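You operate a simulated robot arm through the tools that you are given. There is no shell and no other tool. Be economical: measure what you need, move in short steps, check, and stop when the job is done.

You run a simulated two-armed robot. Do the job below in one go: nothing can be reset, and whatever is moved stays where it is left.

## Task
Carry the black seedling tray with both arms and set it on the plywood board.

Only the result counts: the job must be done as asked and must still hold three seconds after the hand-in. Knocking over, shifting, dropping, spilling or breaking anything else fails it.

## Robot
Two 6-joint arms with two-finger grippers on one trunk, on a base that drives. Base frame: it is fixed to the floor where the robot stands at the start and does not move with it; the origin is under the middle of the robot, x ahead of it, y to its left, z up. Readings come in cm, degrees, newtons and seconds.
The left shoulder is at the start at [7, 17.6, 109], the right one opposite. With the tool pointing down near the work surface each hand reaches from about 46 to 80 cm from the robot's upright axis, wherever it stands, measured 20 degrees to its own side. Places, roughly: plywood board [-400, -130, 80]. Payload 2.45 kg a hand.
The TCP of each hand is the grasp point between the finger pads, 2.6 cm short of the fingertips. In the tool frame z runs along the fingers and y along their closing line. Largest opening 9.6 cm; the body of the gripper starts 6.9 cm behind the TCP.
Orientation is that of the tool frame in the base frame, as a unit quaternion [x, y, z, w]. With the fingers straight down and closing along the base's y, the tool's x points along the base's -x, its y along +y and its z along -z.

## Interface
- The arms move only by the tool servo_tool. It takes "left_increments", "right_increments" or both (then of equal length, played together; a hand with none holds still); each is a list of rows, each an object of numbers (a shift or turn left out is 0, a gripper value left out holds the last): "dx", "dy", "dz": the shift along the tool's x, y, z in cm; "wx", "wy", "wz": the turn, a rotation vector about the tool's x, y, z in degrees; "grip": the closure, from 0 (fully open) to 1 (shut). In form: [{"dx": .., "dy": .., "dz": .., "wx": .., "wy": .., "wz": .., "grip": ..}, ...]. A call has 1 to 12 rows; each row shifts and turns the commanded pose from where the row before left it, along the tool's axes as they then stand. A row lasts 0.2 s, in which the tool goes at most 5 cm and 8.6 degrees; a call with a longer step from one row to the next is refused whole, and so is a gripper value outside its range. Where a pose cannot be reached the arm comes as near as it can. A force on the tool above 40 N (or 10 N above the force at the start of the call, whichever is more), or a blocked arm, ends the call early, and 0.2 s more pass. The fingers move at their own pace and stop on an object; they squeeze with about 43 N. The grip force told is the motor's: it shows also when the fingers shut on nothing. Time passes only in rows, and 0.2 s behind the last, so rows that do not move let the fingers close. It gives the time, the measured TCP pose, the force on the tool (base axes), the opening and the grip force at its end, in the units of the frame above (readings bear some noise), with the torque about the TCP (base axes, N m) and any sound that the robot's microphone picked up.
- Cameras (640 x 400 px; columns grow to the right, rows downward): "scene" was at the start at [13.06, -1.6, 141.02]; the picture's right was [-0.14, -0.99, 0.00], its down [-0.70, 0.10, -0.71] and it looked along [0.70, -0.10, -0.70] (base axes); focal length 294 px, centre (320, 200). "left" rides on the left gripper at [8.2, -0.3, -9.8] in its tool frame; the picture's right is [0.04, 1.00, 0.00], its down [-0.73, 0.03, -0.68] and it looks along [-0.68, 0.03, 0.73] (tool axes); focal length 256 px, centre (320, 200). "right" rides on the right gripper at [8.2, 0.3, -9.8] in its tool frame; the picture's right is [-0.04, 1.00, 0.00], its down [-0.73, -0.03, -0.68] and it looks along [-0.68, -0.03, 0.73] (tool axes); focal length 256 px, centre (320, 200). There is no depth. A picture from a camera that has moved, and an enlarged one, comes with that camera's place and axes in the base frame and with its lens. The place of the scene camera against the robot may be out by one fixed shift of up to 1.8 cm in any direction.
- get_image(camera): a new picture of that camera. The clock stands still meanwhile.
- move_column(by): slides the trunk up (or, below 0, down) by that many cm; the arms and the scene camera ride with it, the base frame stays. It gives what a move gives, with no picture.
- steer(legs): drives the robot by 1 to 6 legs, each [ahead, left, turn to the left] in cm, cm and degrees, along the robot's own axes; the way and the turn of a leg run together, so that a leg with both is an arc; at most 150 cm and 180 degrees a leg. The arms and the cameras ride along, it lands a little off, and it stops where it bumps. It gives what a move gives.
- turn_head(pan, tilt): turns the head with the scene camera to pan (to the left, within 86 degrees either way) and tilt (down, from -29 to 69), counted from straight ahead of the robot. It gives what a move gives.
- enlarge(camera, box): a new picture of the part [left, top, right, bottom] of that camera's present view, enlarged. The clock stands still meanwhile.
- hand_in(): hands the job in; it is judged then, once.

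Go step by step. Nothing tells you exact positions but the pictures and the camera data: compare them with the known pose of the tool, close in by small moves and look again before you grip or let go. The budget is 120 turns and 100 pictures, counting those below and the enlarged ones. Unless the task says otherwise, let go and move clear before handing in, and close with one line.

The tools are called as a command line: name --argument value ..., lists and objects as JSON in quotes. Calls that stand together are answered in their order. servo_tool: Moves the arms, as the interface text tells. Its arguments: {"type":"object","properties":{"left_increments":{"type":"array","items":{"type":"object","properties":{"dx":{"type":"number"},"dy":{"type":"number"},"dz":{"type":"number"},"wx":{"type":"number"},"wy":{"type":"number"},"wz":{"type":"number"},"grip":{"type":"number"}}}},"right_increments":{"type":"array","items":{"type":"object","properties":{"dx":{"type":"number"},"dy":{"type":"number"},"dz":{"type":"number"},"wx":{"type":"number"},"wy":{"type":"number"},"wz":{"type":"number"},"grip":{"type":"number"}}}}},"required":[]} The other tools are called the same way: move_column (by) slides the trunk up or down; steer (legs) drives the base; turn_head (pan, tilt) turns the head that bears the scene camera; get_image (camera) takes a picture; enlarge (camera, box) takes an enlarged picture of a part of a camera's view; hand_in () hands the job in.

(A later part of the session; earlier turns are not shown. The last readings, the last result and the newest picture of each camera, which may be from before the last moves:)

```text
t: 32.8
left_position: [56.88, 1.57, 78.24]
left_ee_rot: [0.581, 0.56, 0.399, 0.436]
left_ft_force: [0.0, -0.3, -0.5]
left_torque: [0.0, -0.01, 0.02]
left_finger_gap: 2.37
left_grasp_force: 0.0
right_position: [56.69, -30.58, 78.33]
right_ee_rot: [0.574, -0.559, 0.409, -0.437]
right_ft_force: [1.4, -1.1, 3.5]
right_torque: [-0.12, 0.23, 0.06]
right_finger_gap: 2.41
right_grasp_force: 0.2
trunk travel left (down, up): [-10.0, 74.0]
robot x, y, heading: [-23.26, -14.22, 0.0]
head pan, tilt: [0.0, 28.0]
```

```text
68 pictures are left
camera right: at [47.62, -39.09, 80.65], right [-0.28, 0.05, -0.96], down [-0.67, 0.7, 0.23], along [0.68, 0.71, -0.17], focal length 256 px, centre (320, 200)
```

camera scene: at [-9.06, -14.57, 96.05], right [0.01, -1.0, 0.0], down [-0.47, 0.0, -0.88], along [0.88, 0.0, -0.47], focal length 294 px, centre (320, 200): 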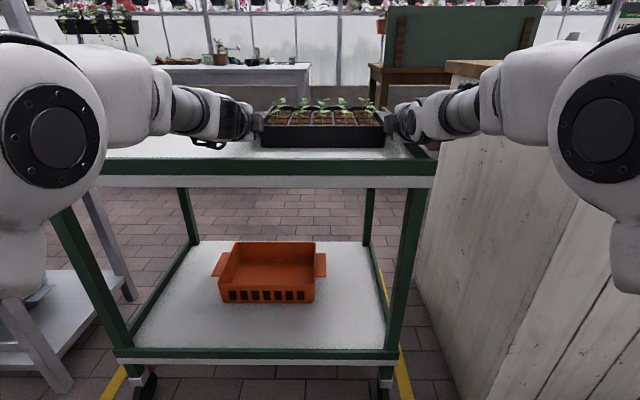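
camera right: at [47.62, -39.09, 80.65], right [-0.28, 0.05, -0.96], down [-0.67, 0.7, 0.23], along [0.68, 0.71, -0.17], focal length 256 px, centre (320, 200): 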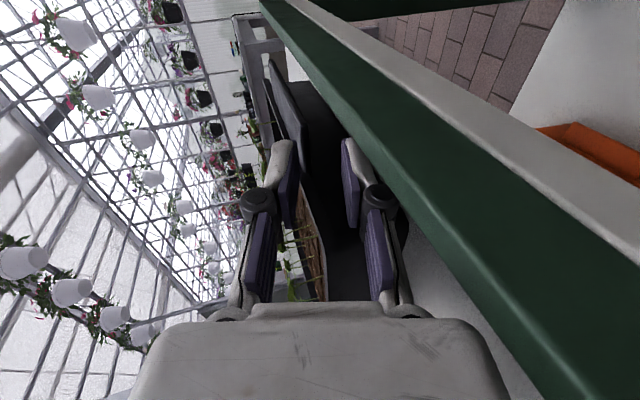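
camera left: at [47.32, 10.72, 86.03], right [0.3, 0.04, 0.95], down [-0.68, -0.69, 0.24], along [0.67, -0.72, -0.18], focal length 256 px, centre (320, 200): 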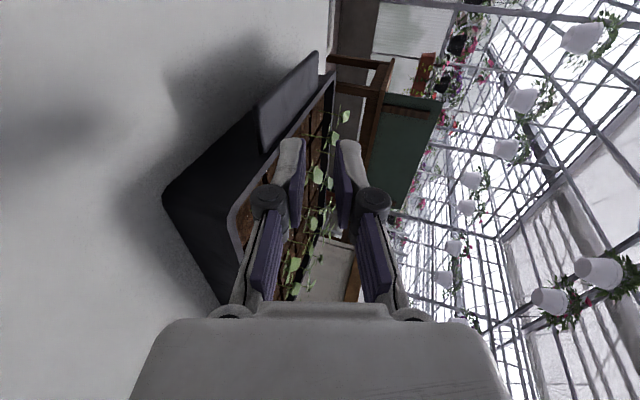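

The torque pattern says the right hand's knuckle is resting on the cart's right lip, about 6.5 cm behind and 3 cm outside the TCP. I'll raise it slightly, yaw it a touch so the body comes inward, and tilt it a bit more.

servo_tool --right_increments '[{"dy": -0.45, "dz": -0.15}, {"wy": 3.84, "wz": 1.1}, {"wx": -2}, {}]'

```text
t: 33.8
left_position: [56.93, 1.53, 78.27]
left_ee_rot: [0.582, 0.559, 0.4, 0.434]
left_ft_force: [-0.2, 1.2, 0.3]
left_torque: [0.01, 0.01, 0.02]
left_finger_gap: 2.41
left_grasp_force: 0.0
right_position: [56.72, -30.53, 78.89]
right_ee_rot: [0.577, -0.565, 0.403, -0.43]
right_ft_force: [0.5, 0.4, -0.1]
right_torque: [-0.04, 0.02, 0.0]
right_finger_gap: 2.41
right_grasp_force: 0.1
right hand out of reach, approached as far as the arm can: row 2
trunk travel left (down, up): [-10.0, 74.0]
robot x, y, heading: [-23.26, -13.93, 0.4]
head pan, tilt: [0.0, 28.0]
```

Contact is gone. I'll tilt the right hand slightly more, nudge it inward and lower it to slot height.

servo_tool --right_increments '[{"wx": -3.3}, {"dx": -0.25, "dy": 0.67, "dz": 0.24}, {}]'

enlarge --camera "right" --box '[220, 30, 460, 230]'

```text
t: 34.6
left_position: [56.91, 1.5, 78.2]
left_ee_rot: [0.581, 0.56, 0.4, 0.435]
left_ft_force: [0.6, 0.9, -0.1]
left_torque: [0.02, 0.01, 0.04]
left_finger_gap: 2.4
left_grasp_force: 0.1
right_position: [56.65, -30.44, 78.14]
right_ee_rot: [0.589, -0.577, 0.387, -0.412]
right_ft_force: [0.1, -0.1, -0.6]
right_torque: [-0.04, 0.0, 0.02]
right_finger_gap: 2.39
right_grasp_force: 0.1
trunk travel left (down, up): [-10.0, 74.0]
robot x, y, heading: [-23.07, -14.46, 0.3]
head pan, tilt: [0.0, 28.0]
```

```text
2.00 times, centred on (340, 130) of right
camera zoom: at [47.75, -38.79, 81.16], right [-0.36, 0.05, -0.93], down [-0.65, 0.71, 0.29], along [0.67, 0.71, -0.23], focal length 512 px, centre (280, 340)
```

zoom: 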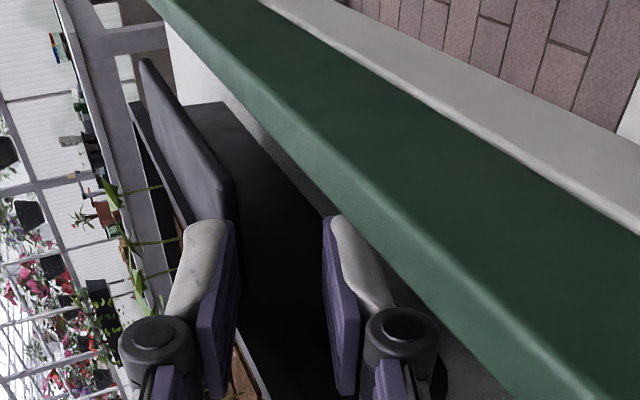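

Clear and aligned. Advancing both hands level so the fingers straddle the tabs.

servo_tool --left_increments '[{"dx": 0.06, "dy": 0.27, "dz": 0.9}, {"dx": 0.06, "dy": 0.27, "dz": 0.9}, {"dx": 0.06, "dy": 0.27, "dz": 0.9}, {"dx": 0.06, "dy": 0.27, "dz": 0.9}, {"dx": 0.06, "dy": 0.27, "dz": 0.9}, {}]' --right_increments '[{"dx": 0.03, "dy": -0.33, "dz": 0.9}, {"dx": 0.03, "dy": -0.33, "dz": 0.9}, {"dx": 0.03, "dy": -0.33, "dz": 0.9}, {"dx": 0.03, "dy": -0.33, "dz": 0.9}, {"dx": 0.03, "dy": -0.33, "dz": 0.9}, {}]'

enlarge --camera "right" --box '[220, 30, 460, 230]'

enlarge --camera "left" --box '[180, 30, 430, 230]'

```text
t: 36.0
left_position: [58.56, 1.44, 78.37]
left_ee_rot: [0.581, 0.558, 0.4, 0.437]
left_ft_force: [3.1, 30.2, -1.4]
left_torque: [0.68, -0.12, 0.65]
left_finger_gap: 2.44
left_grasp_force: 0.0
left hand out of reach, approached as far as the arm can: row 1, 2, 3, 4, 5
right_position: [61.34, -30.22, 78.47]
right_ee_rot: [0.587, -0.578, 0.387, -0.414]
right_ft_force: [0.6, -31.4, 17.6]
right_torque: [-0.17, 0.36, 1.02]
right_finger_gap: 2.4
right_grasp_force: 0.0
trunk travel left (down, up): [-10.0, 74.0]
robot x, y, heading: [-23.3, -14.32, 0.2]
head pan, tilt: [0.0, 28.0]
```

```text
2.00 times, centred on (340, 130) of right
camera zoom: at [52.39, -38.77, 81.3], right [-0.36, 0.05, -0.93], down [-0.65, 0.71, 0.29], along [0.67, 0.71, -0.22], focal length 512 px, centre (280, 340)
```

zoom: 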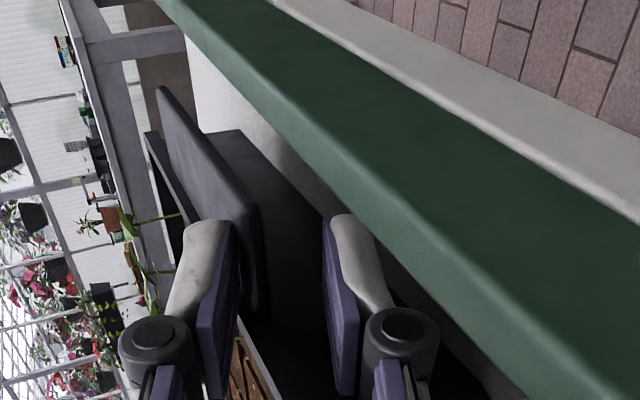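

```text
2.00 times, centred on (305, 130) of left
camera zoom: at [49.7, 10.09, 80.79], right [0.3, 0.04, 0.95], down [-0.68, -0.69, 0.25], along [0.67, -0.72, -0.18], focal length 512 px, centre (350, 340)
```

zoom: 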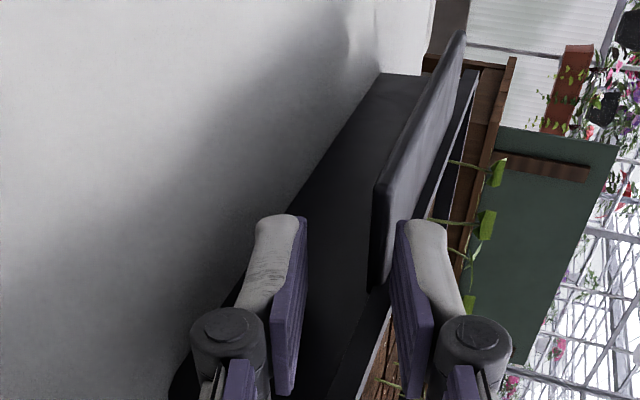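

The fingers are brushing the tray's side walls (about ±30 N sideways). I'll ease both hands outward and see where they settle.

servo_tool --left_increments '[{"dx": 0.25}, {"dx": 0.25}, {}]' --right_increments '[{"dx": 0.2}, {"dx": 0.2}, {}]'

```text
t: 36.8
left_position: [58.56, 1.85, 78.28]
left_ee_rot: [0.581, 0.559, 0.401, 0.435]
left_ft_force: [0.4, 0.0, -0.7]
left_torque: [0.04, 0.01, -0.01]
left_finger_gap: 2.39
left_grasp_force: 0.0
right_position: [61.38, -30.53, 78.15]
right_ee_rot: [0.59, -0.576, 0.387, -0.413]
right_ft_force: [-0.7, 3.2, 9.6]
right_torque: [-0.1, -0.23, 0.09]
right_finger_gap: 2.99
right_grasp_force: 4.5
trunk travel left (down, up): [-10.0, 74.0]
robot x, y, heading: [-23.38, -13.86, 0.5]
head pan, tilt: [0.0, 28.0]
```

enlarge --camera "right" --box '[220, 70, 420, 270]'

get_image --camera "scene"

```text
2.00 times, centred on (320, 170) of right
camera zoom: at [52.44, -38.97, 81.09], right [-0.36, 0.05, -0.93], down [-0.65, 0.71, 0.29], along [0.67, 0.71, -0.23], focal length 512 px, centre (320, 260)
```

zoom: 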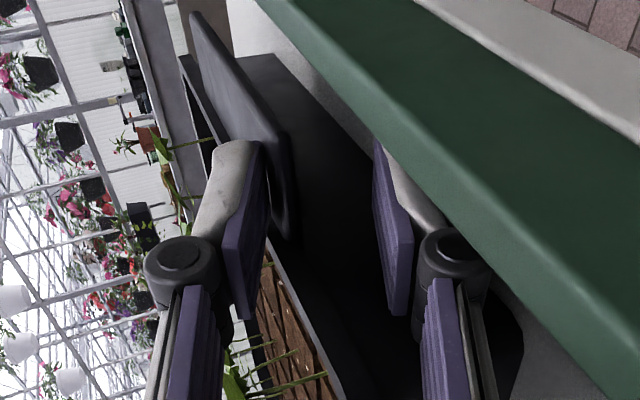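

```text
63 pictures are left
camera scene: at [-9.16, -14.5, 96.06], right [0.01, -1.0, 0.0], down [-0.47, 0.0, -0.88], along [0.88, 0.0, -0.47], focal length 294 px, centre (320, 200)
```

scene: 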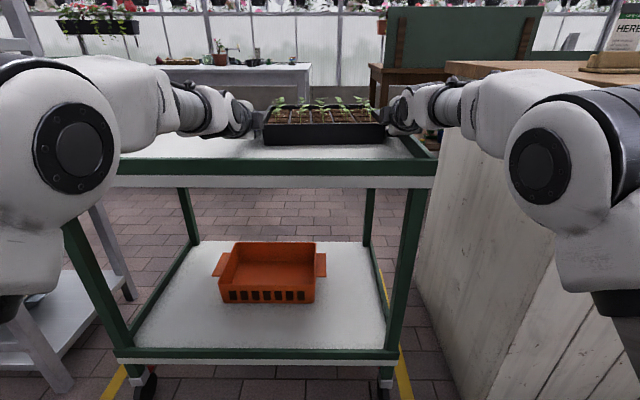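

The tray seems to have been dragged forward a couple of cm and slightly yawed by the side rub; it is still well on the cart. I'll back the right hand off and re-measure.

servo_tool --right_increments '[{"dy": -0.6, "dz": -0.2}, {"dy": 0.35, "dz": -0.93}, {"dy": 0.35, "dz": -0.93}, {"dy": 0.35, "dz": -0.93}]'

enlarge --camera "right" --box '[220, 30, 420, 230]'

enlarge --camera "left" --box '[180, 30, 430, 230]'

enlarge --camera "scene" --box '[200, 70, 440, 190]'

```text
t: 37.8
left_position: [58.78, 1.86, 78.15]
left_ee_rot: [0.582, 0.558, 0.4, 0.435]
left_ft_force: [-0.5, 0.2, 0.2]
left_torque: [-0.02, 0.02, 0.0]
left_finger_gap: 2.41
left_grasp_force: 0.1
right_position: [58.57, -30.91, 78.7]
right_ee_rot: [0.588, -0.578, 0.387, -0.413]
right_ft_force: [0.9, 0.7, -0.3]
right_torque: [0.0, 0.01, -0.01]
right_finger_gap: 2.41
right_grasp_force: 0.0
trunk travel left (down, up): [-10.0, 74.0]
robot x, y, heading: [-22.97, -14.63, 0.1]
head pan, tilt: [0.0, 28.0]
```

```text
2.00 times, centred on (320, 130) of right
camera zoom: at [49.54, -39.38, 81.7], right [-0.36, 0.05, -0.93], down [-0.65, 0.71, 0.29], along [0.67, 0.71, -0.22], focal length 512 px, centre (320, 340)
```

zoom: 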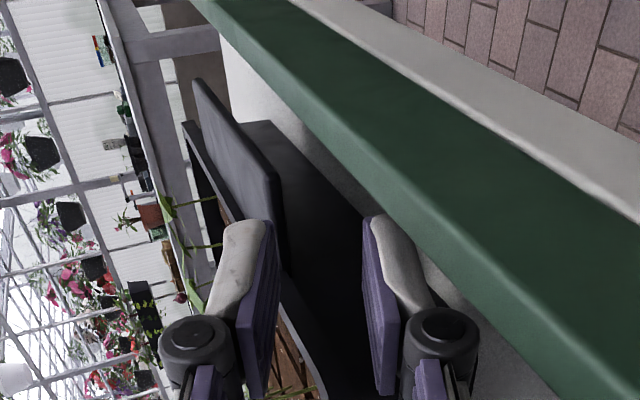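

```text
2.00 times, centred on (305, 130) of left
camera zoom: at [49.81, 10.44, 80.68], right [0.3, 0.04, 0.95], down [-0.68, -0.69, 0.25], along [0.67, -0.72, -0.18], focal length 512 px, centre (350, 340)
```

zoom: 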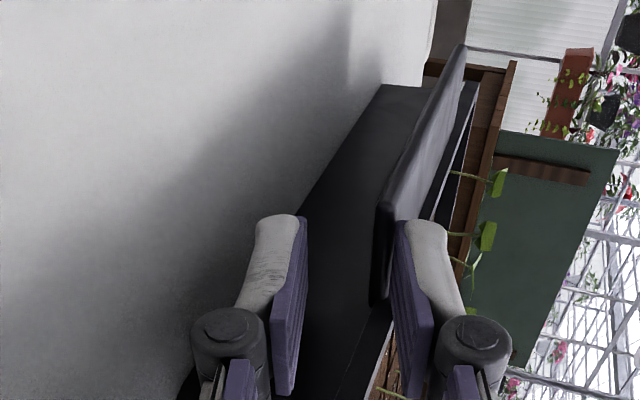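

```text
2.67 times, centred on (320, 130) of scene
camera zoom: at [-9.05, -14.58, 96.05], right [0.01, -1.0, 0.0], down [-0.47, 0.0, -0.88], along [0.88, 0.0, -0.47], focal length 783 px, centre (320, 387)
```

zoom: 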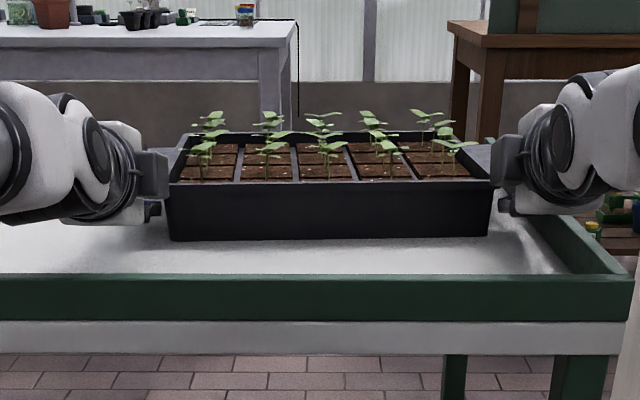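

The tray is now yawed about 3.4° (right side forward): left tab starts at x≈61.5, right at x≈63.3, heights unchanged. To regain arm reach I'll raise the hands relative to the trunk, match the left yaw, and lower the trunk.

servo_tool --left_increments '[{"dy": 1.55, "dz": -0.61}, {"dy": 1.55, "dz": -0.61}, {"dy": 1.55, "dz": -0.61}, {"wy": 3.25, "wz": -1}, {}]' --right_increments '[{"dy": -1.4, "dz": -0.54}, {"dy": -1.4, "dz": -0.54}, {"dy": -1.4, "dz": -0.54}, {}, {}]'

move_column --by -5

```text
t: 39.0
left_position: [58.45, 1.9, 83.22]
left_ee_rot: [0.565, 0.576, 0.413, 0.423]
left_ft_force: [0.8, 0.6, 0.5]
left_torque: [-0.01, -0.01, -0.02]
left_finger_gap: 2.4
left_grasp_force: 0.1
right_position: [58.53, -31.24, 83.2]
right_ee_rot: [0.589, -0.578, 0.386, -0.412]
right_ft_force: [0.4, 0.0, 0.5]
right_torque: [0.01, 0.0, -0.02]
right_finger_gap: 2.45
right_grasp_force: 0.1
trunk travel left (down, up): [-10.0, 74.0]
robot x, y, heading: [-23.12, -14.47, 0.2]
head pan, tilt: [0.0, 28.0]
```

```text
t: 39.9
left_position: [58.42, 1.9, 78.21]
left_ee_rot: [0.565, 0.576, 0.412, 0.423]
left_ft_force: [-0.7, -1.1, 0.3]
left_torque: [0.0, -0.02, -0.02]
left_finger_gap: 2.41
left_grasp_force: 0.1
right_position: [58.47, -31.1, 78.29]
right_ee_rot: [0.589, -0.577, 0.387, -0.412]
right_ft_force: [-0.9, 0.1, -0.4]
right_torque: [0.0, 0.03, 0.04]
right_finger_gap: 2.42
right_grasp_force: 0.1
trunk travel left (down, up): [-5.0, 79.0]
robot x, y, heading: [-23.59, -14.04, 0.4]
head pan, tilt: [0.0, 28.0]
```

servo_tool --left_increments '[{"dy": 0.29, "dz": 0.95}, {"dy": 0.29, "dz": 0.95}, {"dy": 0.2, "dz": 0.7}, {}]' --right_increments '[{"dx": -0.05, "dy": -0.36, "dz": 0.95}, {"dx": -0.05, "dy": -0.36, "dz": 0.95}, {"dx": -0.05, "dy": -0.36, "dz": 0.95}, {"dx": -0.05, "dy": -0.36, "dz": 0.95}]'

enlarge --camera "right" --box '[220, 50, 420, 250]'

enlarge --camera "left" --box '[220, 50, 420, 250]'

```text
t: 40.9
left_position: [61.08, 2.02, 78.28]
left_ee_rot: [0.565, 0.577, 0.413, 0.422]
left_ft_force: [0.7, 0.0, -0.2]
left_torque: [-0.03, 0.0, 0.0]
left_finger_gap: 2.41
left_grasp_force: 0.4
right_position: [62.5, -30.76, 78.36]
right_ee_rot: [0.588, -0.578, 0.387, -0.413]
right_ft_force: [-0.3, 0.1, 2.9]
right_torque: [-0.05, -0.08, 0.03]
right_finger_gap: 2.55
right_grasp_force: 0.8
trunk travel left (down, up): [-5.0, 79.0]
robot x, y, heading: [-23.36, -14.36, 0.3]
head pan, tilt: [0.0, 28.0]
```

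```text
2.00 times, centred on (320, 150) of right
camera zoom: at [53.62, -39.12, 81.29], right [-0.36, 0.05, -0.93], down [-0.65, 0.71, 0.29], along [0.67, 0.71, -0.22], focal length 512 px, centre (320, 300)
```

zoom: 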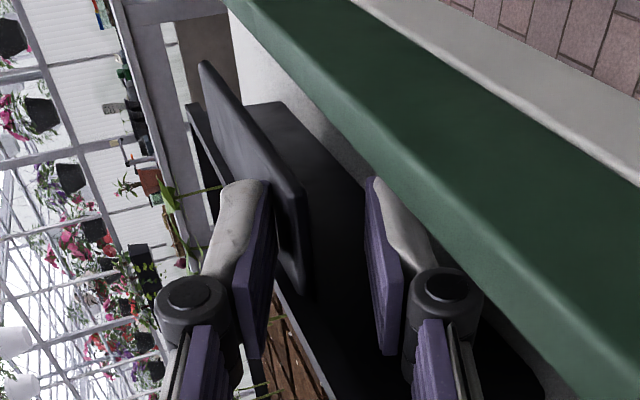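

```text
2.00 times, centred on (320, 150) of left
camera zoom: at [51.68, 10.01, 80.68], right [0.3, 0.06, 0.95], down [-0.64, -0.73, 0.25], along [0.71, -0.68, -0.18], focal length 512 px, centre (320, 300)
```

zoom: 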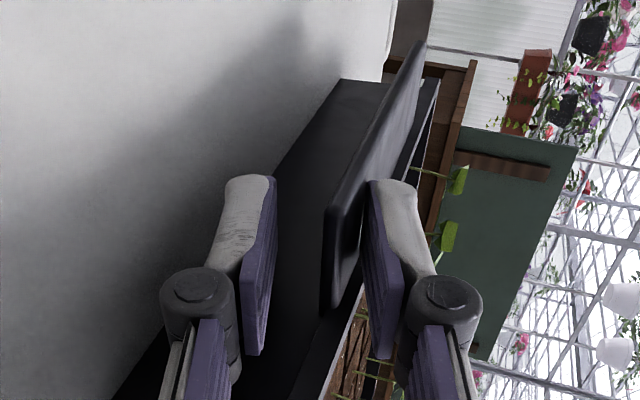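

The upper fingers are close to the plates, with room below. I'll raise both hands about 0.5 cm and advance the last 2 cm.

servo_tool --left_increments '[{"dy": 0.4, "dz": -0.12}, {"dy": 0.25, "dz": 0.8}, {"dy": 0.27, "dz": 0.85}, {}]' --right_increments '[{"dy": -0.55, "dz": -0.2}, {"dx": -0.03, "dy": -0.36, "dz": 0.95}, {"dx": -0.03, "dy": -0.4, "dz": 1.0}, {}]'

enlarge --camera "right" --box '[220, 50, 420, 250]'

enlarge --camera "left" --box '[220, 50, 420, 250]'

```text
t: 41.9
left_position: [62.9, 1.87, 78.61]
left_ee_rot: [0.565, 0.577, 0.412, 0.422]
left_ft_force: [0.1, 0.6, 0.8]
left_torque: [-0.01, -0.02, 0.01]
left_finger_gap: 2.4
left_grasp_force: 0.0
right_position: [64.65, -30.59, 78.85]
right_ee_rot: [0.589, -0.578, 0.387, -0.412]
right_ft_force: [0.2, -0.8, -0.1]
right_torque: [-0.05, -0.01, 0.03]
right_finger_gap: 2.38
right_grasp_force: 0.0
trunk travel left (down, up): [-5.0, 79.0]
robot x, y, heading: [-22.87, -14.14, 0.2]
head pan, tilt: [0.0, 28.0]
```

```text
2.00 times, centred on (320, 150) of right
camera zoom: at [55.73, -39.02, 81.8], right [-0.36, 0.05, -0.93], down [-0.65, 0.71, 0.29], along [0.67, 0.71, -0.23], focal length 512 px, centre (320, 300)
```

zoom: 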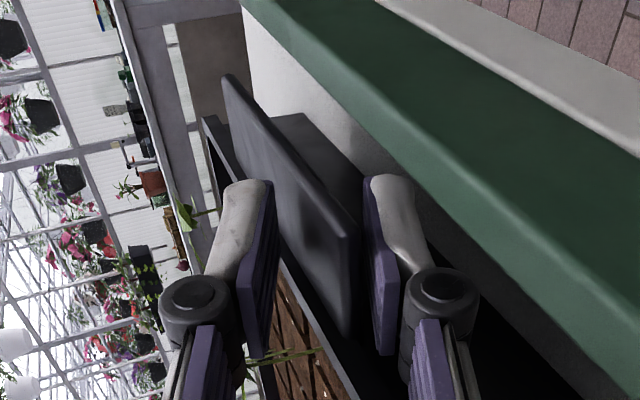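

```text
2.00 times, centred on (320, 150) of left
camera zoom: at [53.47, 10.02, 81.03], right [0.3, 0.06, 0.95], down [-0.64, -0.73, 0.25], along [0.71, -0.68, -0.18], focal length 512 px, centre (320, 300)
```

zoom: 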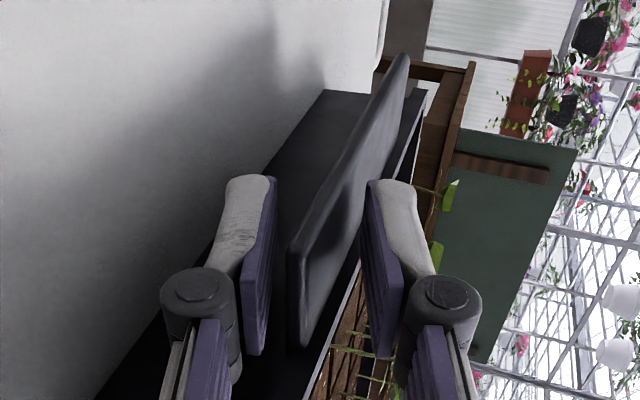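

Both plates sit inside the finger slots. I'll open slightly and push in 1.5 cm further for a better hold, watching for contact.

servo_tool --left_increments '[{"grip": 0.68}, {"dy": 0.24, "dz": 0.72}, {"dy": 0.24, "dz": 0.72}, {}]' --right_increments '[{"grip": 0.68}, {"dx": 0.05, "dy": -0.24, "dz": 0.7}, {"dx": 0.05, "dy": -0.24, "dz": 0.7}, {}]'

```text
t: 42.9
left_position: [64.37, 1.94, 78.7]
left_ee_rot: [0.564, 0.576, 0.413, 0.423]
left_ft_force: [-2.7, 0.6, 3.1]
left_torque: [-0.06, 0.28, -0.16]
left_finger_gap: 3.07
left_grasp_force: 0.0
right_position: [65.08, -30.85, 78.33]
right_ee_rot: [0.589, -0.577, 0.387, -0.413]
right_ft_force: [-0.4, 0.2, -0.3]
right_torque: [0.0, -0.05, 0.04]
right_finger_gap: 3.1
right_grasp_force: 0.0
right hand out of reach, approached as far as the arm can: row 2, 3
trunk travel left (down, up): [-5.0, 79.0]
robot x, y, heading: [-23.08, -14.3, 0.2]
head pan, tilt: [0.0, 28.0]
```

Good insertion; only light contact. Closing both grippers.

servo_tool --left_increments '[{"dy": 0.2, "grip": 0.8}, {"grip": 0.9}, {"grip": 1}, {}, {}]' --right_increments '[{"grip": 0.8}, {"grip": 0.9}, {"grip": 1}, {}, {}]'

enlarge --camera "right" --box '[220, 50, 420, 250]'

enlarge --camera "left" --box '[220, 50, 420, 250]'

get_image --camera "scene"

```text
t: 44.1
left_position: [64.47, 1.93, 78.97]
left_ee_rot: [0.564, 0.576, 0.413, 0.424]
left_ft_force: [7.7, -0.1, 0.7]
left_torque: [1.17, -2.13, 0.63]
left_finger_gap: 1.85
left_grasp_force: 43.2
right_position: [65.07, -30.85, 78.54]
right_ee_rot: [0.588, -0.576, 0.388, -0.415]
right_ft_force: [0.7, -3.8, 19.2]
right_torque: [-0.53, -1.93, 1.13]
right_finger_gap: 1.82
right_grasp_force: 42.7
trunk travel left (down, up): [-5.0, 79.0]
robot x, y, heading: [-23.56, -14.51, 0.2]
head pan, tilt: [0.0, 28.0]
```

```text
2.00 times, centred on (320, 150) of right
camera zoom: at [56.07, -39.34, 81.56], right [-0.36, 0.05, -0.93], down [-0.65, 0.71, 0.28], along [0.67, 0.71, -0.22], focal length 512 px, centre (320, 300)
```

zoom: 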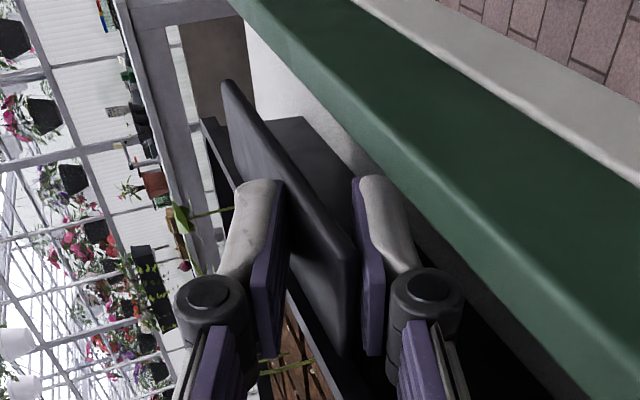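

```text
2.00 times, centred on (320, 150) of left
camera zoom: at [54.93, 10.02, 81.41], right [0.3, 0.06, 0.95], down [-0.64, -0.73, 0.25], along [0.71, -0.68, -0.18], focal length 512 px, centre (320, 300)
```

zoom: 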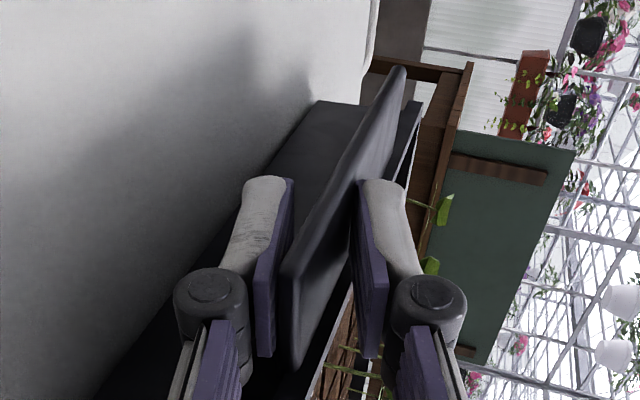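

```text
53 pictures are left
camera scene: at [-9.17, -14.57, 91.09], right [0.0, -1.0, 0.0], down [-0.47, 0.0, -0.88], along [0.88, 0.0, -0.47], focal length 294 px, centre (320, 200)
```

scene: 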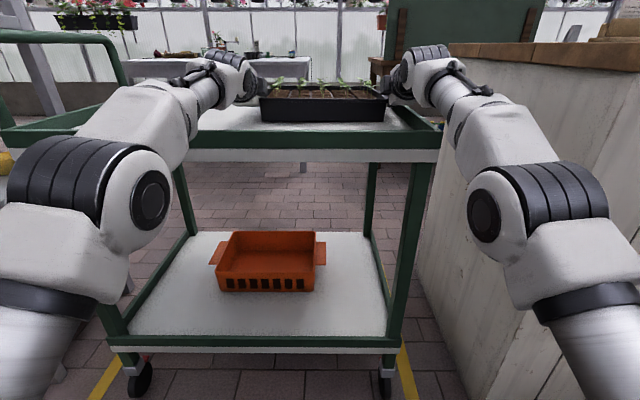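

Both tabs are gripped (43 N). I'll lift 2 cm with the trunk and check how the tray hangs.

move_column --by 2

enlarge --camera "scene" --box '[200, 40, 440, 160]'

enlarge --camera "left" --box '[220, 50, 420, 250]'

```text
t: 44.8
left_position: [64.61, 2.01, 80.6]
left_ee_rot: [0.565, 0.577, 0.412, 0.422]
left_ft_force: [-4.0, 1.2, -7.1]
left_torque: [-0.03, 1.67, -0.06]
left_finger_gap: 1.55
left_grasp_force: 40.7
right_position: [65.19, -30.87, 79.65]
right_ee_rot: [0.59, -0.579, 0.384, -0.411]
right_ft_force: [3.8, -0.3, -3.4]
right_torque: [0.51, -1.42, -1.15]
right_finger_gap: 1.57
right_grasp_force: 41.3
trunk travel left (down, up): [-7.0, 77.0]
robot x, y, heading: [-22.8, -13.96, 0.1]
head pan, tilt: [0.0, 28.0]
```

```text
2.67 times, centred on (320, 100) of scene
camera zoom: at [-8.92, -14.56, 93.0], right [0.01, -1.0, 0.0], down [-0.47, 0.0, -0.88], along [0.88, 0.0, -0.47], focal length 783 px, centre (320, 467)
```

zoom: 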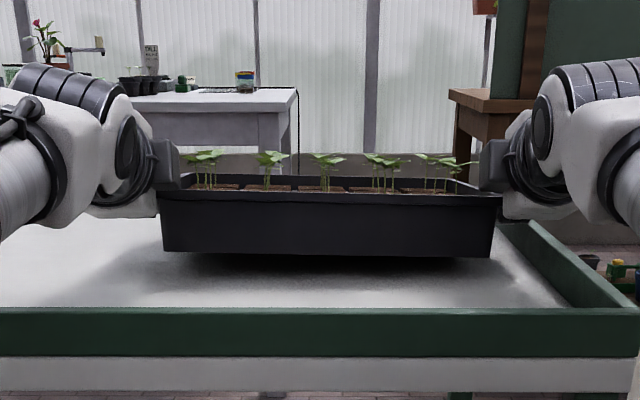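

```text
2.00 times, centred on (320, 150) of left
camera zoom: at [55.13, 10.09, 83.04], right [0.31, 0.06, 0.95], down [-0.63, -0.73, 0.25], along [0.71, -0.68, -0.18], focal length 512 px, centre (320, 300)
```

zoom: 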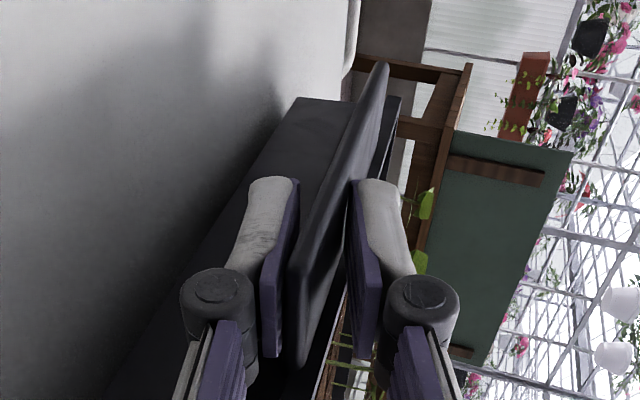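

The near edge has lifted and the tray is nosing down slightly as expected. I'll lift further and level the hands.

move_column --by 4

servo_tool --left_increments '[{"wx": -2.5}, {"wx": -2.5}, {"wx": -2.5}, {"wx": -2.5}, {"wx": -2.5}]' --right_increments '[{"wx": 2.5}, {"wx": 2.5}, {"wx": 2.5}, {"wx": 2.5}, {"wx": 2.5}]'

enlarge --camera "scene" --box '[200, 30, 440, 150]'

enlarge --camera "left" --box '[220, 50, 420, 250]'

```text
t: 45.6
left_position: [64.57, 1.95, 84.54]
left_ee_rot: [0.565, 0.577, 0.412, 0.422]
left_ft_force: [-4.4, 0.5, -4.7]
left_torque: [-0.16, 1.98, -1.1]
left_finger_gap: 1.56
left_grasp_force: 40.9
right_position: [65.31, -30.79, 84.02]
right_ee_rot: [0.59, -0.578, 0.385, -0.411]
right_ft_force: [5.0, -1.6, -7.4]
right_torque: [-0.31, -1.49, -0.39]
right_finger_gap: 1.54
right_grasp_force: 41.7
trunk travel left (down, up): [-11.0, 73.0]
robot x, y, heading: [-23.15, -13.71, 0.5]
head pan, tilt: [0.0, 28.0]
```

```text
t: 46.8
left_position: [64.66, 2.07, 84.68]
left_ee_rot: [0.52, 0.535, 0.468, 0.474]
left_ft_force: [-8.3, -5.5, -4.1]
left_torque: [0.03, 1.96, -1.98]
left_finger_gap: 1.57
left_grasp_force: 41.2
right_position: [65.31, -30.88, 84.03]
right_ee_rot: [0.541, -0.532, 0.447, -0.474]
right_ft_force: [8.4, 5.2, -7.0]
right_torque: [-0.55, -1.4, -0.89]
right_finger_gap: 1.44
right_grasp_force: 40.5
trunk travel left (down, up): [-11.0, 73.0]
robot x, y, heading: [-23.25, -14.25, 0.1]
head pan, tilt: [0.0, 28.0]
```

```text
2.67 times, centred on (320, 90) of scene
camera zoom: at [-8.87, -14.58, 97.02], right [0.01, -1.0, 0.0], down [-0.47, 0.0, -0.88], along [0.88, 0.0, -0.47], focal length 783 px, centre (320, 493)
```

zoom: 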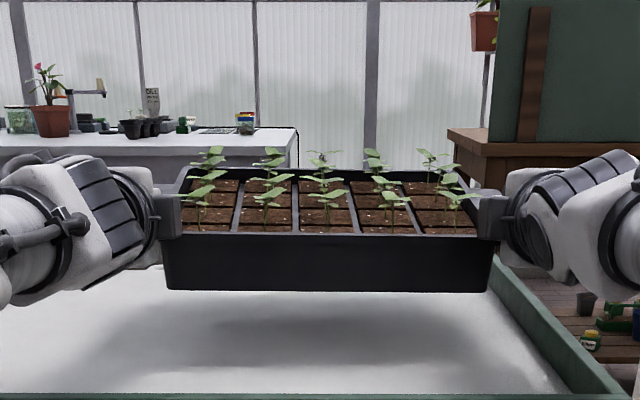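

```text
2.00 times, centred on (320, 150) of left
camera zoom: at [54.84, 10.0, 85.29], right [0.11, 0.06, 0.99], down [-0.66, -0.74, 0.12], along [0.74, -0.67, -0.04], focal length 512 px, centre (320, 300)
```

zoom: 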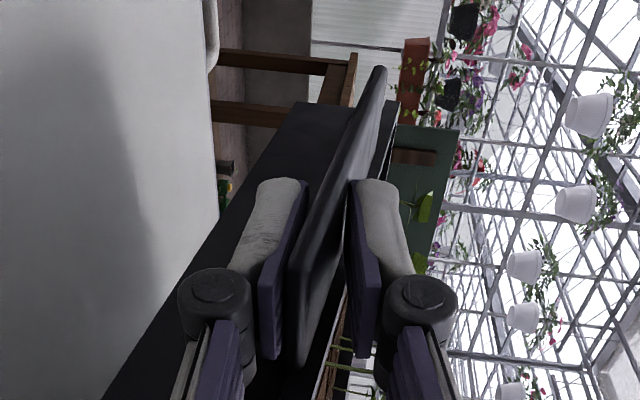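

The tray is up, rigidly held and light, and now about 5° nose-up. I'll take out that pitch, then reverse away from the cart.

servo_tool --left_increments '[{"wx": 2}, {"wx": 2}, {}]' --right_increments '[{"wx": -2}, {"wx": -2}, {}]'

move_column --by 10

turn_head --pan 0 --tilt 30

get_image --camera "scene"

```text
t: 47.6
left_position: [64.59, 2.03, 84.58]
left_ee_rot: [0.533, 0.545, 0.453, 0.462]
left_ft_force: [10.9, -7.6, -3.6]
left_torque: [-0.17, 1.92, 2.39]
left_finger_gap: 1.59
left_grasp_force: 40.7
right_position: [65.43, -30.86, 84.05]
right_ee_rot: [0.557, -0.548, 0.427, -0.454]
right_ft_force: [-12.1, 8.2, -6.7]
right_torque: [-0.58, -1.42, 1.49]
right_finger_gap: 1.55
right_grasp_force: 40.8
trunk travel left (down, up): [-11.0, 73.0]
robot x, y, heading: [-23.31, -13.97, 0.4]
head pan, tilt: [0.0, 28.0]
```

```text
t: 48.9
left_position: [64.72, 1.9, 94.49]
left_ee_rot: [0.533, 0.543, 0.455, 0.463]
left_ft_force: [0.6, -9.9, -4.6]
left_torque: [-0.01, 1.96, -0.26]
left_finger_gap: 1.58
left_grasp_force: 40.5
right_position: [65.43, -30.93, 94.05]
right_ee_rot: [0.557, -0.548, 0.428, -0.454]
right_ft_force: [0.0, 8.9, -7.0]
right_torque: [-0.64, -1.42, 0.17]
right_finger_gap: 1.54
right_grasp_force: 41.3
trunk travel left (down, up): [-21.0, 63.0]
robot x, y, heading: [-22.88, -14.29, 0.3]
head pan, tilt: [0.0, 28.0]
```

```text
t: 49.5
left_position: [64.65, 1.95, 94.61]
left_ee_rot: [0.532, 0.544, 0.454, 0.463]
left_ft_force: [-1.7, -10.0, -3.6]
left_torque: [0.02, 1.94, -0.34]
left_finger_gap: 1.59
left_grasp_force: 40.6
right_position: [65.35, -30.88, 94.13]
right_ee_rot: [0.557, -0.547, 0.428, -0.455]
right_ft_force: [1.4, 10.0, -7.8]
right_torque: [-0.68, -1.42, -0.12]
right_finger_gap: 1.52
right_grasp_force: 41.3
trunk travel left (down, up): [-21.0, 63.0]
robot x, y, heading: [-23.09, -14.42, 0.2]
head pan, tilt: [0.0, 30.0]
```

```text
48 pictures are left
camera scene: at [-8.93, -14.58, 106.7], right [0.01, -1.0, 0.0], down [-0.5, 0.0, -0.86], along [0.86, 0.0, -0.5], focal length 294 px, centre (320, 200)
```

scene: 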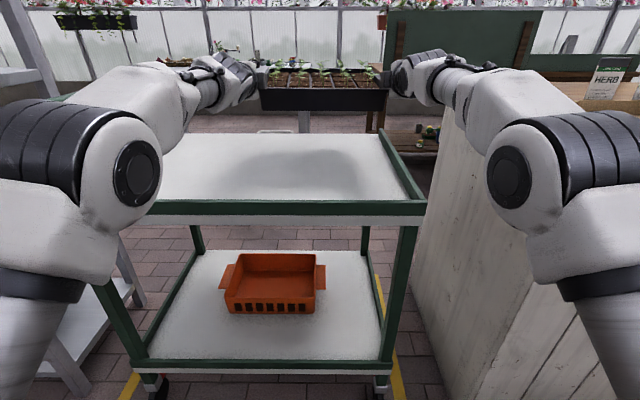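

The tray is well clear of the cart. Before reversing I'll look to both sides for obstacles.

turn_head --pan 84 --tilt 25

get_image --camera "scene"

turn_head --pan -84 --tilt 25

get_image --camera "scene"

```text
t: 51.1
left_position: [64.63, 1.96, 94.51]
left_ee_rot: [0.533, 0.544, 0.454, 0.463]
left_ft_force: [2.1, -10.7, -3.8]
left_torque: [-0.06, 1.91, 0.27]
left_finger_gap: 1.59
left_grasp_force: 40.8
right_position: [65.43, -30.83, 94.11]
right_ee_rot: [0.558, -0.547, 0.427, -0.455]
right_ft_force: [-2.8, 10.1, -7.3]
right_torque: [-0.66, -1.43, 0.39]
right_finger_gap: 1.54
right_grasp_force: 41.1
trunk travel left (down, up): [-21.0, 63.0]
robot x, y, heading: [-23.33, -14.32, 0.2]
head pan, tilt: [84.0, 25.0]
```

```text
47 pictures are left
camera scene: at [-17.05, -5.46, 107.52], right [0.99, -0.1, 0.0], down [-0.04, -0.42, -0.91], along [0.09, 0.9, -0.42], focal length 294 px, centre (320, 200)
```

scene: 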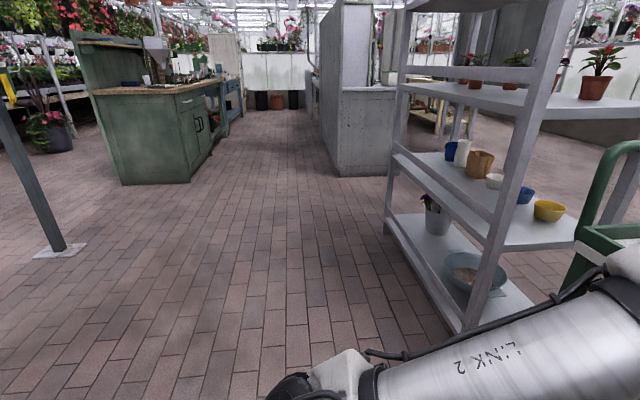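

```text
t: 53.7
left_position: [64.55, 2.03, 94.52]
left_ee_rot: [0.532, 0.545, 0.454, 0.463]
left_ft_force: [0.6, -9.7, -3.6]
left_torque: [-0.02, 1.92, -0.02]
left_finger_gap: 1.61
left_grasp_force: 40.7
right_position: [65.35, -30.79, 94.0]
right_ee_rot: [0.557, -0.547, 0.428, -0.455]
right_ft_force: [-0.9, 8.9, -7.7]
right_torque: [-0.69, -1.4, 0.26]
right_finger_gap: 1.5
right_grasp_force: 41.3
trunk travel left (down, up): [-21.0, 63.0]
robot x, y, heading: [-23.43, -14.1, -0.0]
head pan, tilt: [-84.0, 25.0]
```

```text
46 pictures are left
camera scene: at [-16.96, -23.79, 107.52], right [-0.99, -0.11, 0.0], down [-0.05, 0.42, -0.91], along [0.1, -0.9, -0.42], focal length 294 px, centre (320, 200)
```

scene: 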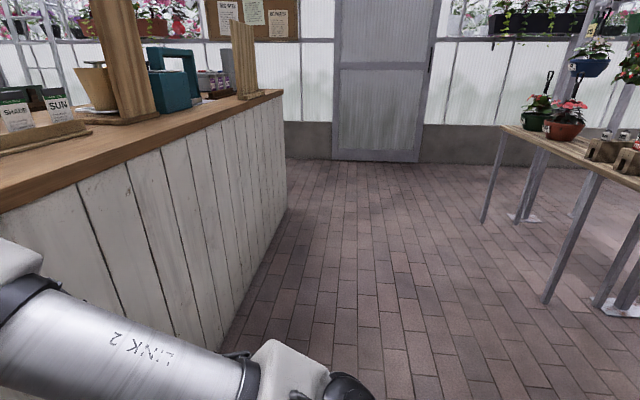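

Behind-left is open, with a steel post far off near [−172, 166]; behind-right there is a bench starting near [−115, −145]. I'll reverse about 95 cm, turn left halfway and look.

steer --legs '[[-50, 0, 0], [-45, 0, 0]]'

turn_head --pan 84 --tilt 20

get_image --camera "scene"

turn_head --pan -84 --tilt 20

get_image --camera "scene"

```text
t: 58.1
left_position: [-8.14, 7.75, 94.43]
left_ee_rot: [0.519, 0.559, 0.465, 0.45]
left_ft_force: [-1.3, 1.3, -4.6]
left_torque: [-0.08, 1.99, -0.49]
left_finger_gap: 1.6
left_grasp_force: 40.3
right_position: [-5.54, -24.94, 93.97]
right_ee_rot: [0.572, -0.533, 0.415, -0.466]
right_ft_force: [2.5, -0.7, -8.5]
right_torque: [-0.63, -1.54, 0.17]
right_finger_gap: 1.5
right_grasp_force: 41.0
trunk travel left (down, up): [-21.0, 63.0]
robot x, y, heading: [-95.05, -13.2, 3.4]
head pan, tilt: [-84.0, 25.0]
stopped in leg 2: the robot was blocked; the commanded pose is now the measured one
```

```text
t: 60.7
left_position: [-8.24, 7.67, 94.92]
left_ee_rot: [0.519, 0.557, 0.467, 0.451]
left_ft_force: [0.4, -0.2, -4.2]
left_torque: [-0.11, 1.89, 0.03]
left_finger_gap: 1.65
left_grasp_force: 41.0
right_position: [-5.73, -25.11, 94.31]
right_ee_rot: [0.57, -0.532, 0.416, -0.467]
right_ft_force: [-0.8, 0.0, -7.1]
right_torque: [-0.65, -1.43, 0.09]
right_finger_gap: 1.52
right_grasp_force: 41.0
trunk travel left (down, up): [-21.0, 63.0]
robot x, y, heading: [-95.09, -13.5, 3.1]
head pan, tilt: [84.0, 20.0]
```

```text
45 pictures are left
camera scene: at [-89.38, -3.88, 108.33], right [1.0, -0.05, 0.0], down [-0.02, -0.34, -0.94], along [0.04, 0.94, -0.34], focal length 294 px, centre (320, 200)
```

scene: 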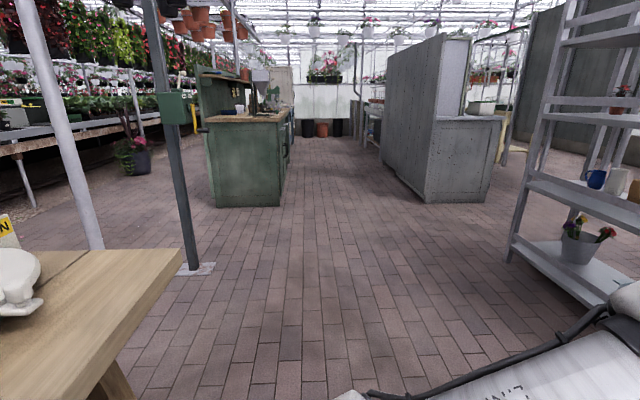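

```text
t: 63.2
left_position: [-8.23, 7.66, 94.9]
left_ee_rot: [0.518, 0.557, 0.466, 0.452]
left_ft_force: [0.5, -0.8, -3.3]
left_torque: [-0.1, 1.93, 0.13]
left_finger_gap: 1.64
left_grasp_force: 40.0
right_position: [-5.67, -25.12, 94.31]
right_ee_rot: [0.57, -0.532, 0.416, -0.467]
right_ft_force: [-0.8, -0.2, -7.9]
right_torque: [-0.67, -1.46, 0.08]
right_finger_gap: 1.52
right_grasp_force: 41.6
trunk travel left (down, up): [-21.0, 63.0]
robot x, y, heading: [-94.92, -13.17, 3.1]
head pan, tilt: [-84.0, 20.0]
```

```text
44 pictures are left
camera scene: at [-88.32, -22.37, 108.32], right [-0.99, -0.16, 0.0], down [-0.06, 0.34, -0.94], along [0.15, -0.93, -0.34], focal length 294 px, centre (320, 200)
```

scene: 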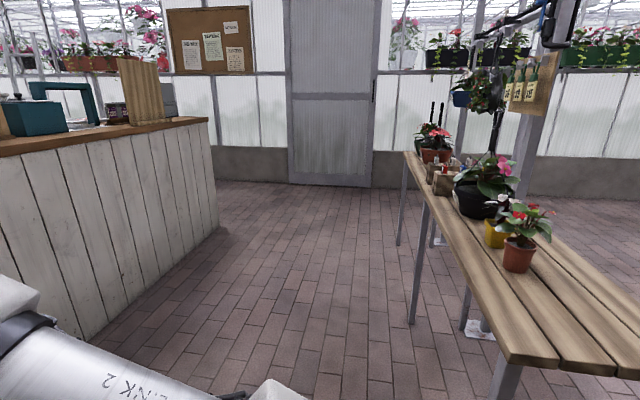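

I was stopped by something behind: there is a table behind-left and a bench behind-right. I'll drive forward off it, raise the trunk for clearance, turn left and survey the way to the board.

steer --legs '[[35, 0, 0]]'

move_column --by 18

steer --legs '[[0, 0, 45], [0, 0, 42]]'

turn_head --pan 80 --tilt 22

get_image --camera "scene"

```text
t: 65.5
left_position: [26.56, 10.13, 94.79]
left_ee_rot: [0.517, 0.558, 0.468, 0.45]
left_ft_force: [1.0, 0.1, -2.5]
left_torque: [-0.13, 1.9, 0.02]
left_finger_gap: 1.63
left_grasp_force: 40.7
right_position: [29.37, -22.75, 94.32]
right_ee_rot: [0.572, -0.531, 0.414, -0.468]
right_ft_force: [-0.6, 0.7, -8.1]
right_torque: [-0.65, -1.45, 0.1]
right_finger_gap: 1.5
right_grasp_force: 41.2
trunk travel left (down, up): [-21.0, 63.0]
robot x, y, heading: [-59.6, -11.02, 3.5]
head pan, tilt: [-84.0, 20.0]
```

```text
t: 67.5
left_position: [26.71, 10.1, 112.66]
left_ee_rot: [0.517, 0.558, 0.468, 0.45]
left_ft_force: [2.7, -0.1, -3.3]
left_torque: [-0.14, 1.86, 0.36]
left_finger_gap: 1.62
left_grasp_force: 40.5
right_position: [29.31, -22.61, 112.32]
right_ee_rot: [0.571, -0.532, 0.415, -0.468]
right_ft_force: [-2.0, -0.4, -7.7]
right_torque: [-0.66, -1.44, 0.38]
right_finger_gap: 1.51
right_grasp_force: 41.1
trunk travel left (down, up): [-39.0, 45.0]
robot x, y, heading: [-59.81, -10.99, 3.5]
head pan, tilt: [-84.0, 20.0]
```

```text
t: 71.9
left_position: [-78.05, 76.6, 112.82]
left_ee_rot: [-0.015, 0.76, 0.65, 0.0]
left_ft_force: [0.1, 1.0, -3.2]
left_torque: [-1.88, -0.02, 0.3]
left_finger_gap: 1.62
left_grasp_force: 40.6
right_position: [-45.2, 77.9, 112.22]
right_ee_rot: [0.78, 0.015, -0.027, -0.625]
right_ft_force: [-0.5, -1.4, -7.7]
right_torque: [1.32, -0.74, 0.12]
right_finger_gap: 1.48
right_grasp_force: 41.1
trunk travel left (down, up): [-39.0, 45.0]
robot x, y, heading: [-60.05, -11.04, 91.4]
head pan, tilt: [-84.0, 20.0]
```

```text
t: 74.4
left_position: [-77.95, 76.45, 112.83]
left_ee_rot: [-0.015, 0.76, 0.649, 0.0]
left_ft_force: [-0.2, 1.8, -3.6]
left_torque: [-1.83, -0.02, 0.24]
left_finger_gap: 1.63
left_grasp_force: 40.0
right_position: [-45.2, 77.98, 112.35]
right_ee_rot: [0.78, 0.015, -0.027, -0.624]
right_ft_force: [0.0, -2.0, -8.1]
right_torque: [1.3, -0.69, 0.25]
right_finger_gap: 1.48
right_grasp_force: 40.7
trunk travel left (down, up): [-39.0, 45.0]
robot x, y, heading: [-59.73, -10.6, 91.5]
head pan, tilt: [80.0, 22.0]
```

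```text
43 pictures are left
camera scene: at [-69.37, -4.77, 126.0], right [0.15, 0.99, 0.0], down [0.37, -0.06, -0.93], along [-0.92, 0.14, -0.37], focal length 294 px, centre (320, 200)
```

scene: 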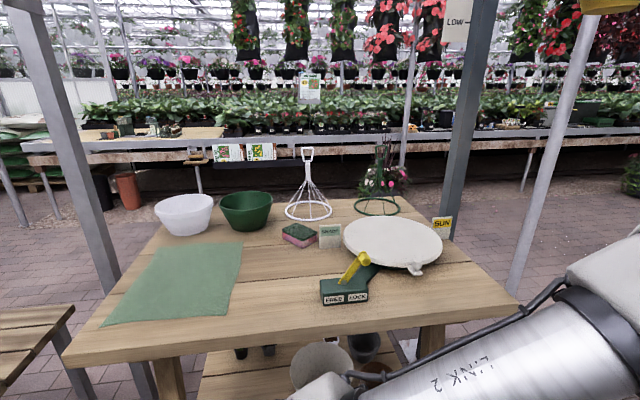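

Behind me is a work table (x −183…−116, y −46…48). Beyond it, across an aisle, is a long bench with the plywood board at its left part, around [−390, −130]. I'll raise the trunk to carry over obstacles, go round the table's +y end between it and the post near [−165, 168], and face −x.

move_column --by 25

steer --legs '[[116, 0, 0], [0, 0, 45], [0, 0, 43.5]]'

turn_head --pan 0 --tilt 35

get_image --camera "scene"

turn_head --pan 40 --tilt 20

get_image --camera "scene"

```text
t: 77.0
left_position: [-77.98, 76.53, 137.67]
left_ee_rot: [-0.015, 0.76, 0.65, 0.0]
left_ft_force: [-0.2, 0.8, -2.9]
left_torque: [-1.86, -0.04, 0.13]
left_finger_gap: 1.65
left_grasp_force: 40.4
right_position: [-45.25, 78.15, 137.25]
right_ee_rot: [0.78, 0.014, -0.027, -0.625]
right_ft_force: [0.0, 0.2, -7.7]
right_torque: [1.34, -0.7, 0.15]
right_finger_gap: 1.46
right_grasp_force: 40.3
trunk travel left (down, up): [-64.0, 20.0]
robot x, y, heading: [-59.81, -11.08, 91.5]
head pan, tilt: [80.0, 22.0]
```

```text
t: 87.0
left_position: [-151.19, 91.79, 137.74]
left_ee_rot: [0.54, -0.536, -0.465, 0.452]
left_ft_force: [-0.5, 0.1, -3.3]
left_torque: [0.02, -1.86, 0.57]
left_finger_gap: 1.61
left_grasp_force: 40.4
right_position: [-151.67, 124.62, 137.15]
right_ee_rot: [0.55, 0.554, -0.453, -0.431]
right_ft_force: [2.7, -1.0, -18.9]
right_torque: [0.82, 1.79, -0.06]
right_finger_gap: 1.41
right_grasp_force: 40.9
trunk travel left (down, up): [-64.0, 20.0]
robot x, y, heading: [-63.17, 106.45, 179.7]
head pan, tilt: [80.0, 22.0]
```

```text
t: 88.6
left_position: [-151.23, 91.61, 137.73]
left_ee_rot: [0.541, -0.536, -0.466, 0.451]
left_ft_force: [-0.3, -0.3, -4.1]
left_torque: [-0.03, -1.91, 0.04]
left_finger_gap: 1.63
left_grasp_force: 40.4
right_position: [-151.65, 124.44, 137.0]
right_ee_rot: [0.551, 0.554, -0.452, -0.431]
right_ft_force: [2.3, -1.2, -18.3]
right_torque: [0.65, 1.82, 0.22]
right_finger_gap: 1.45
right_grasp_force: 40.5
trunk travel left (down, up): [-64.0, 20.0]
robot x, y, heading: [-63.12, 106.93, 180.0]
head pan, tilt: [0.0, 35.0]
```

```text
42 pictures are left
camera scene: at [-77.41, 106.34, 148.9], right [0.01, 1.0, 0.0], down [0.58, 0.0, -0.82], along [-0.82, 0.0, -0.58], focal length 294 px, centre (320, 200)
```

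scene: 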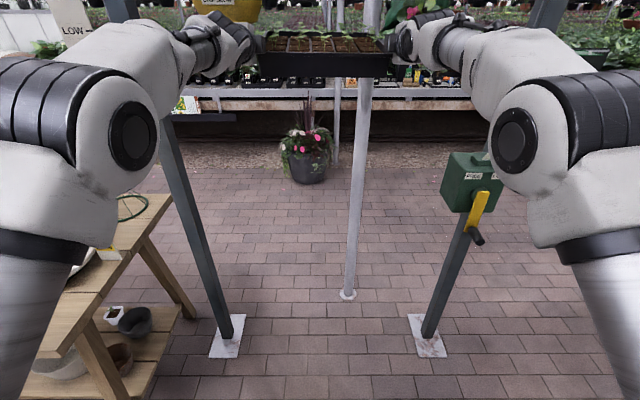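

```text
t: 89.7
left_position: [-151.23, 91.51, 137.68]
left_ee_rot: [0.541, -0.536, -0.465, 0.452]
left_ft_force: [-0.1, 0.2, -4.6]
left_torque: [-0.03, -1.9, 0.01]
left_finger_gap: 1.63
left_grasp_force: 40.4
right_position: [-151.66, 124.43, 137.23]
right_ee_rot: [0.551, 0.553, -0.454, -0.43]
right_ft_force: [1.0, -0.1, -17.4]
right_torque: [0.63, 1.77, -0.09]
right_finger_gap: 1.4
right_grasp_force: 41.1
trunk travel left (down, up): [-64.0, 20.0]
robot x, y, heading: [-63.16, 106.83, 179.7]
head pan, tilt: [40.0, 20.0]
```

```text
41 pictures are left
camera scene: at [-75.77, 100.35, 151.29], right [-0.64, 0.77, 0.0], down [0.27, 0.22, -0.94], along [-0.72, -0.6, -0.34], focal length 294 px, centre (320, 200)
```

scene: 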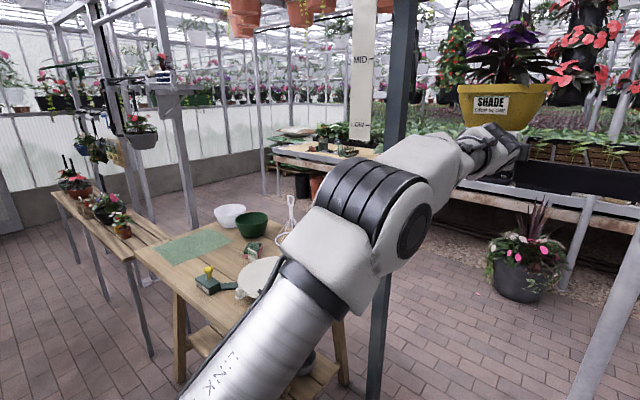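

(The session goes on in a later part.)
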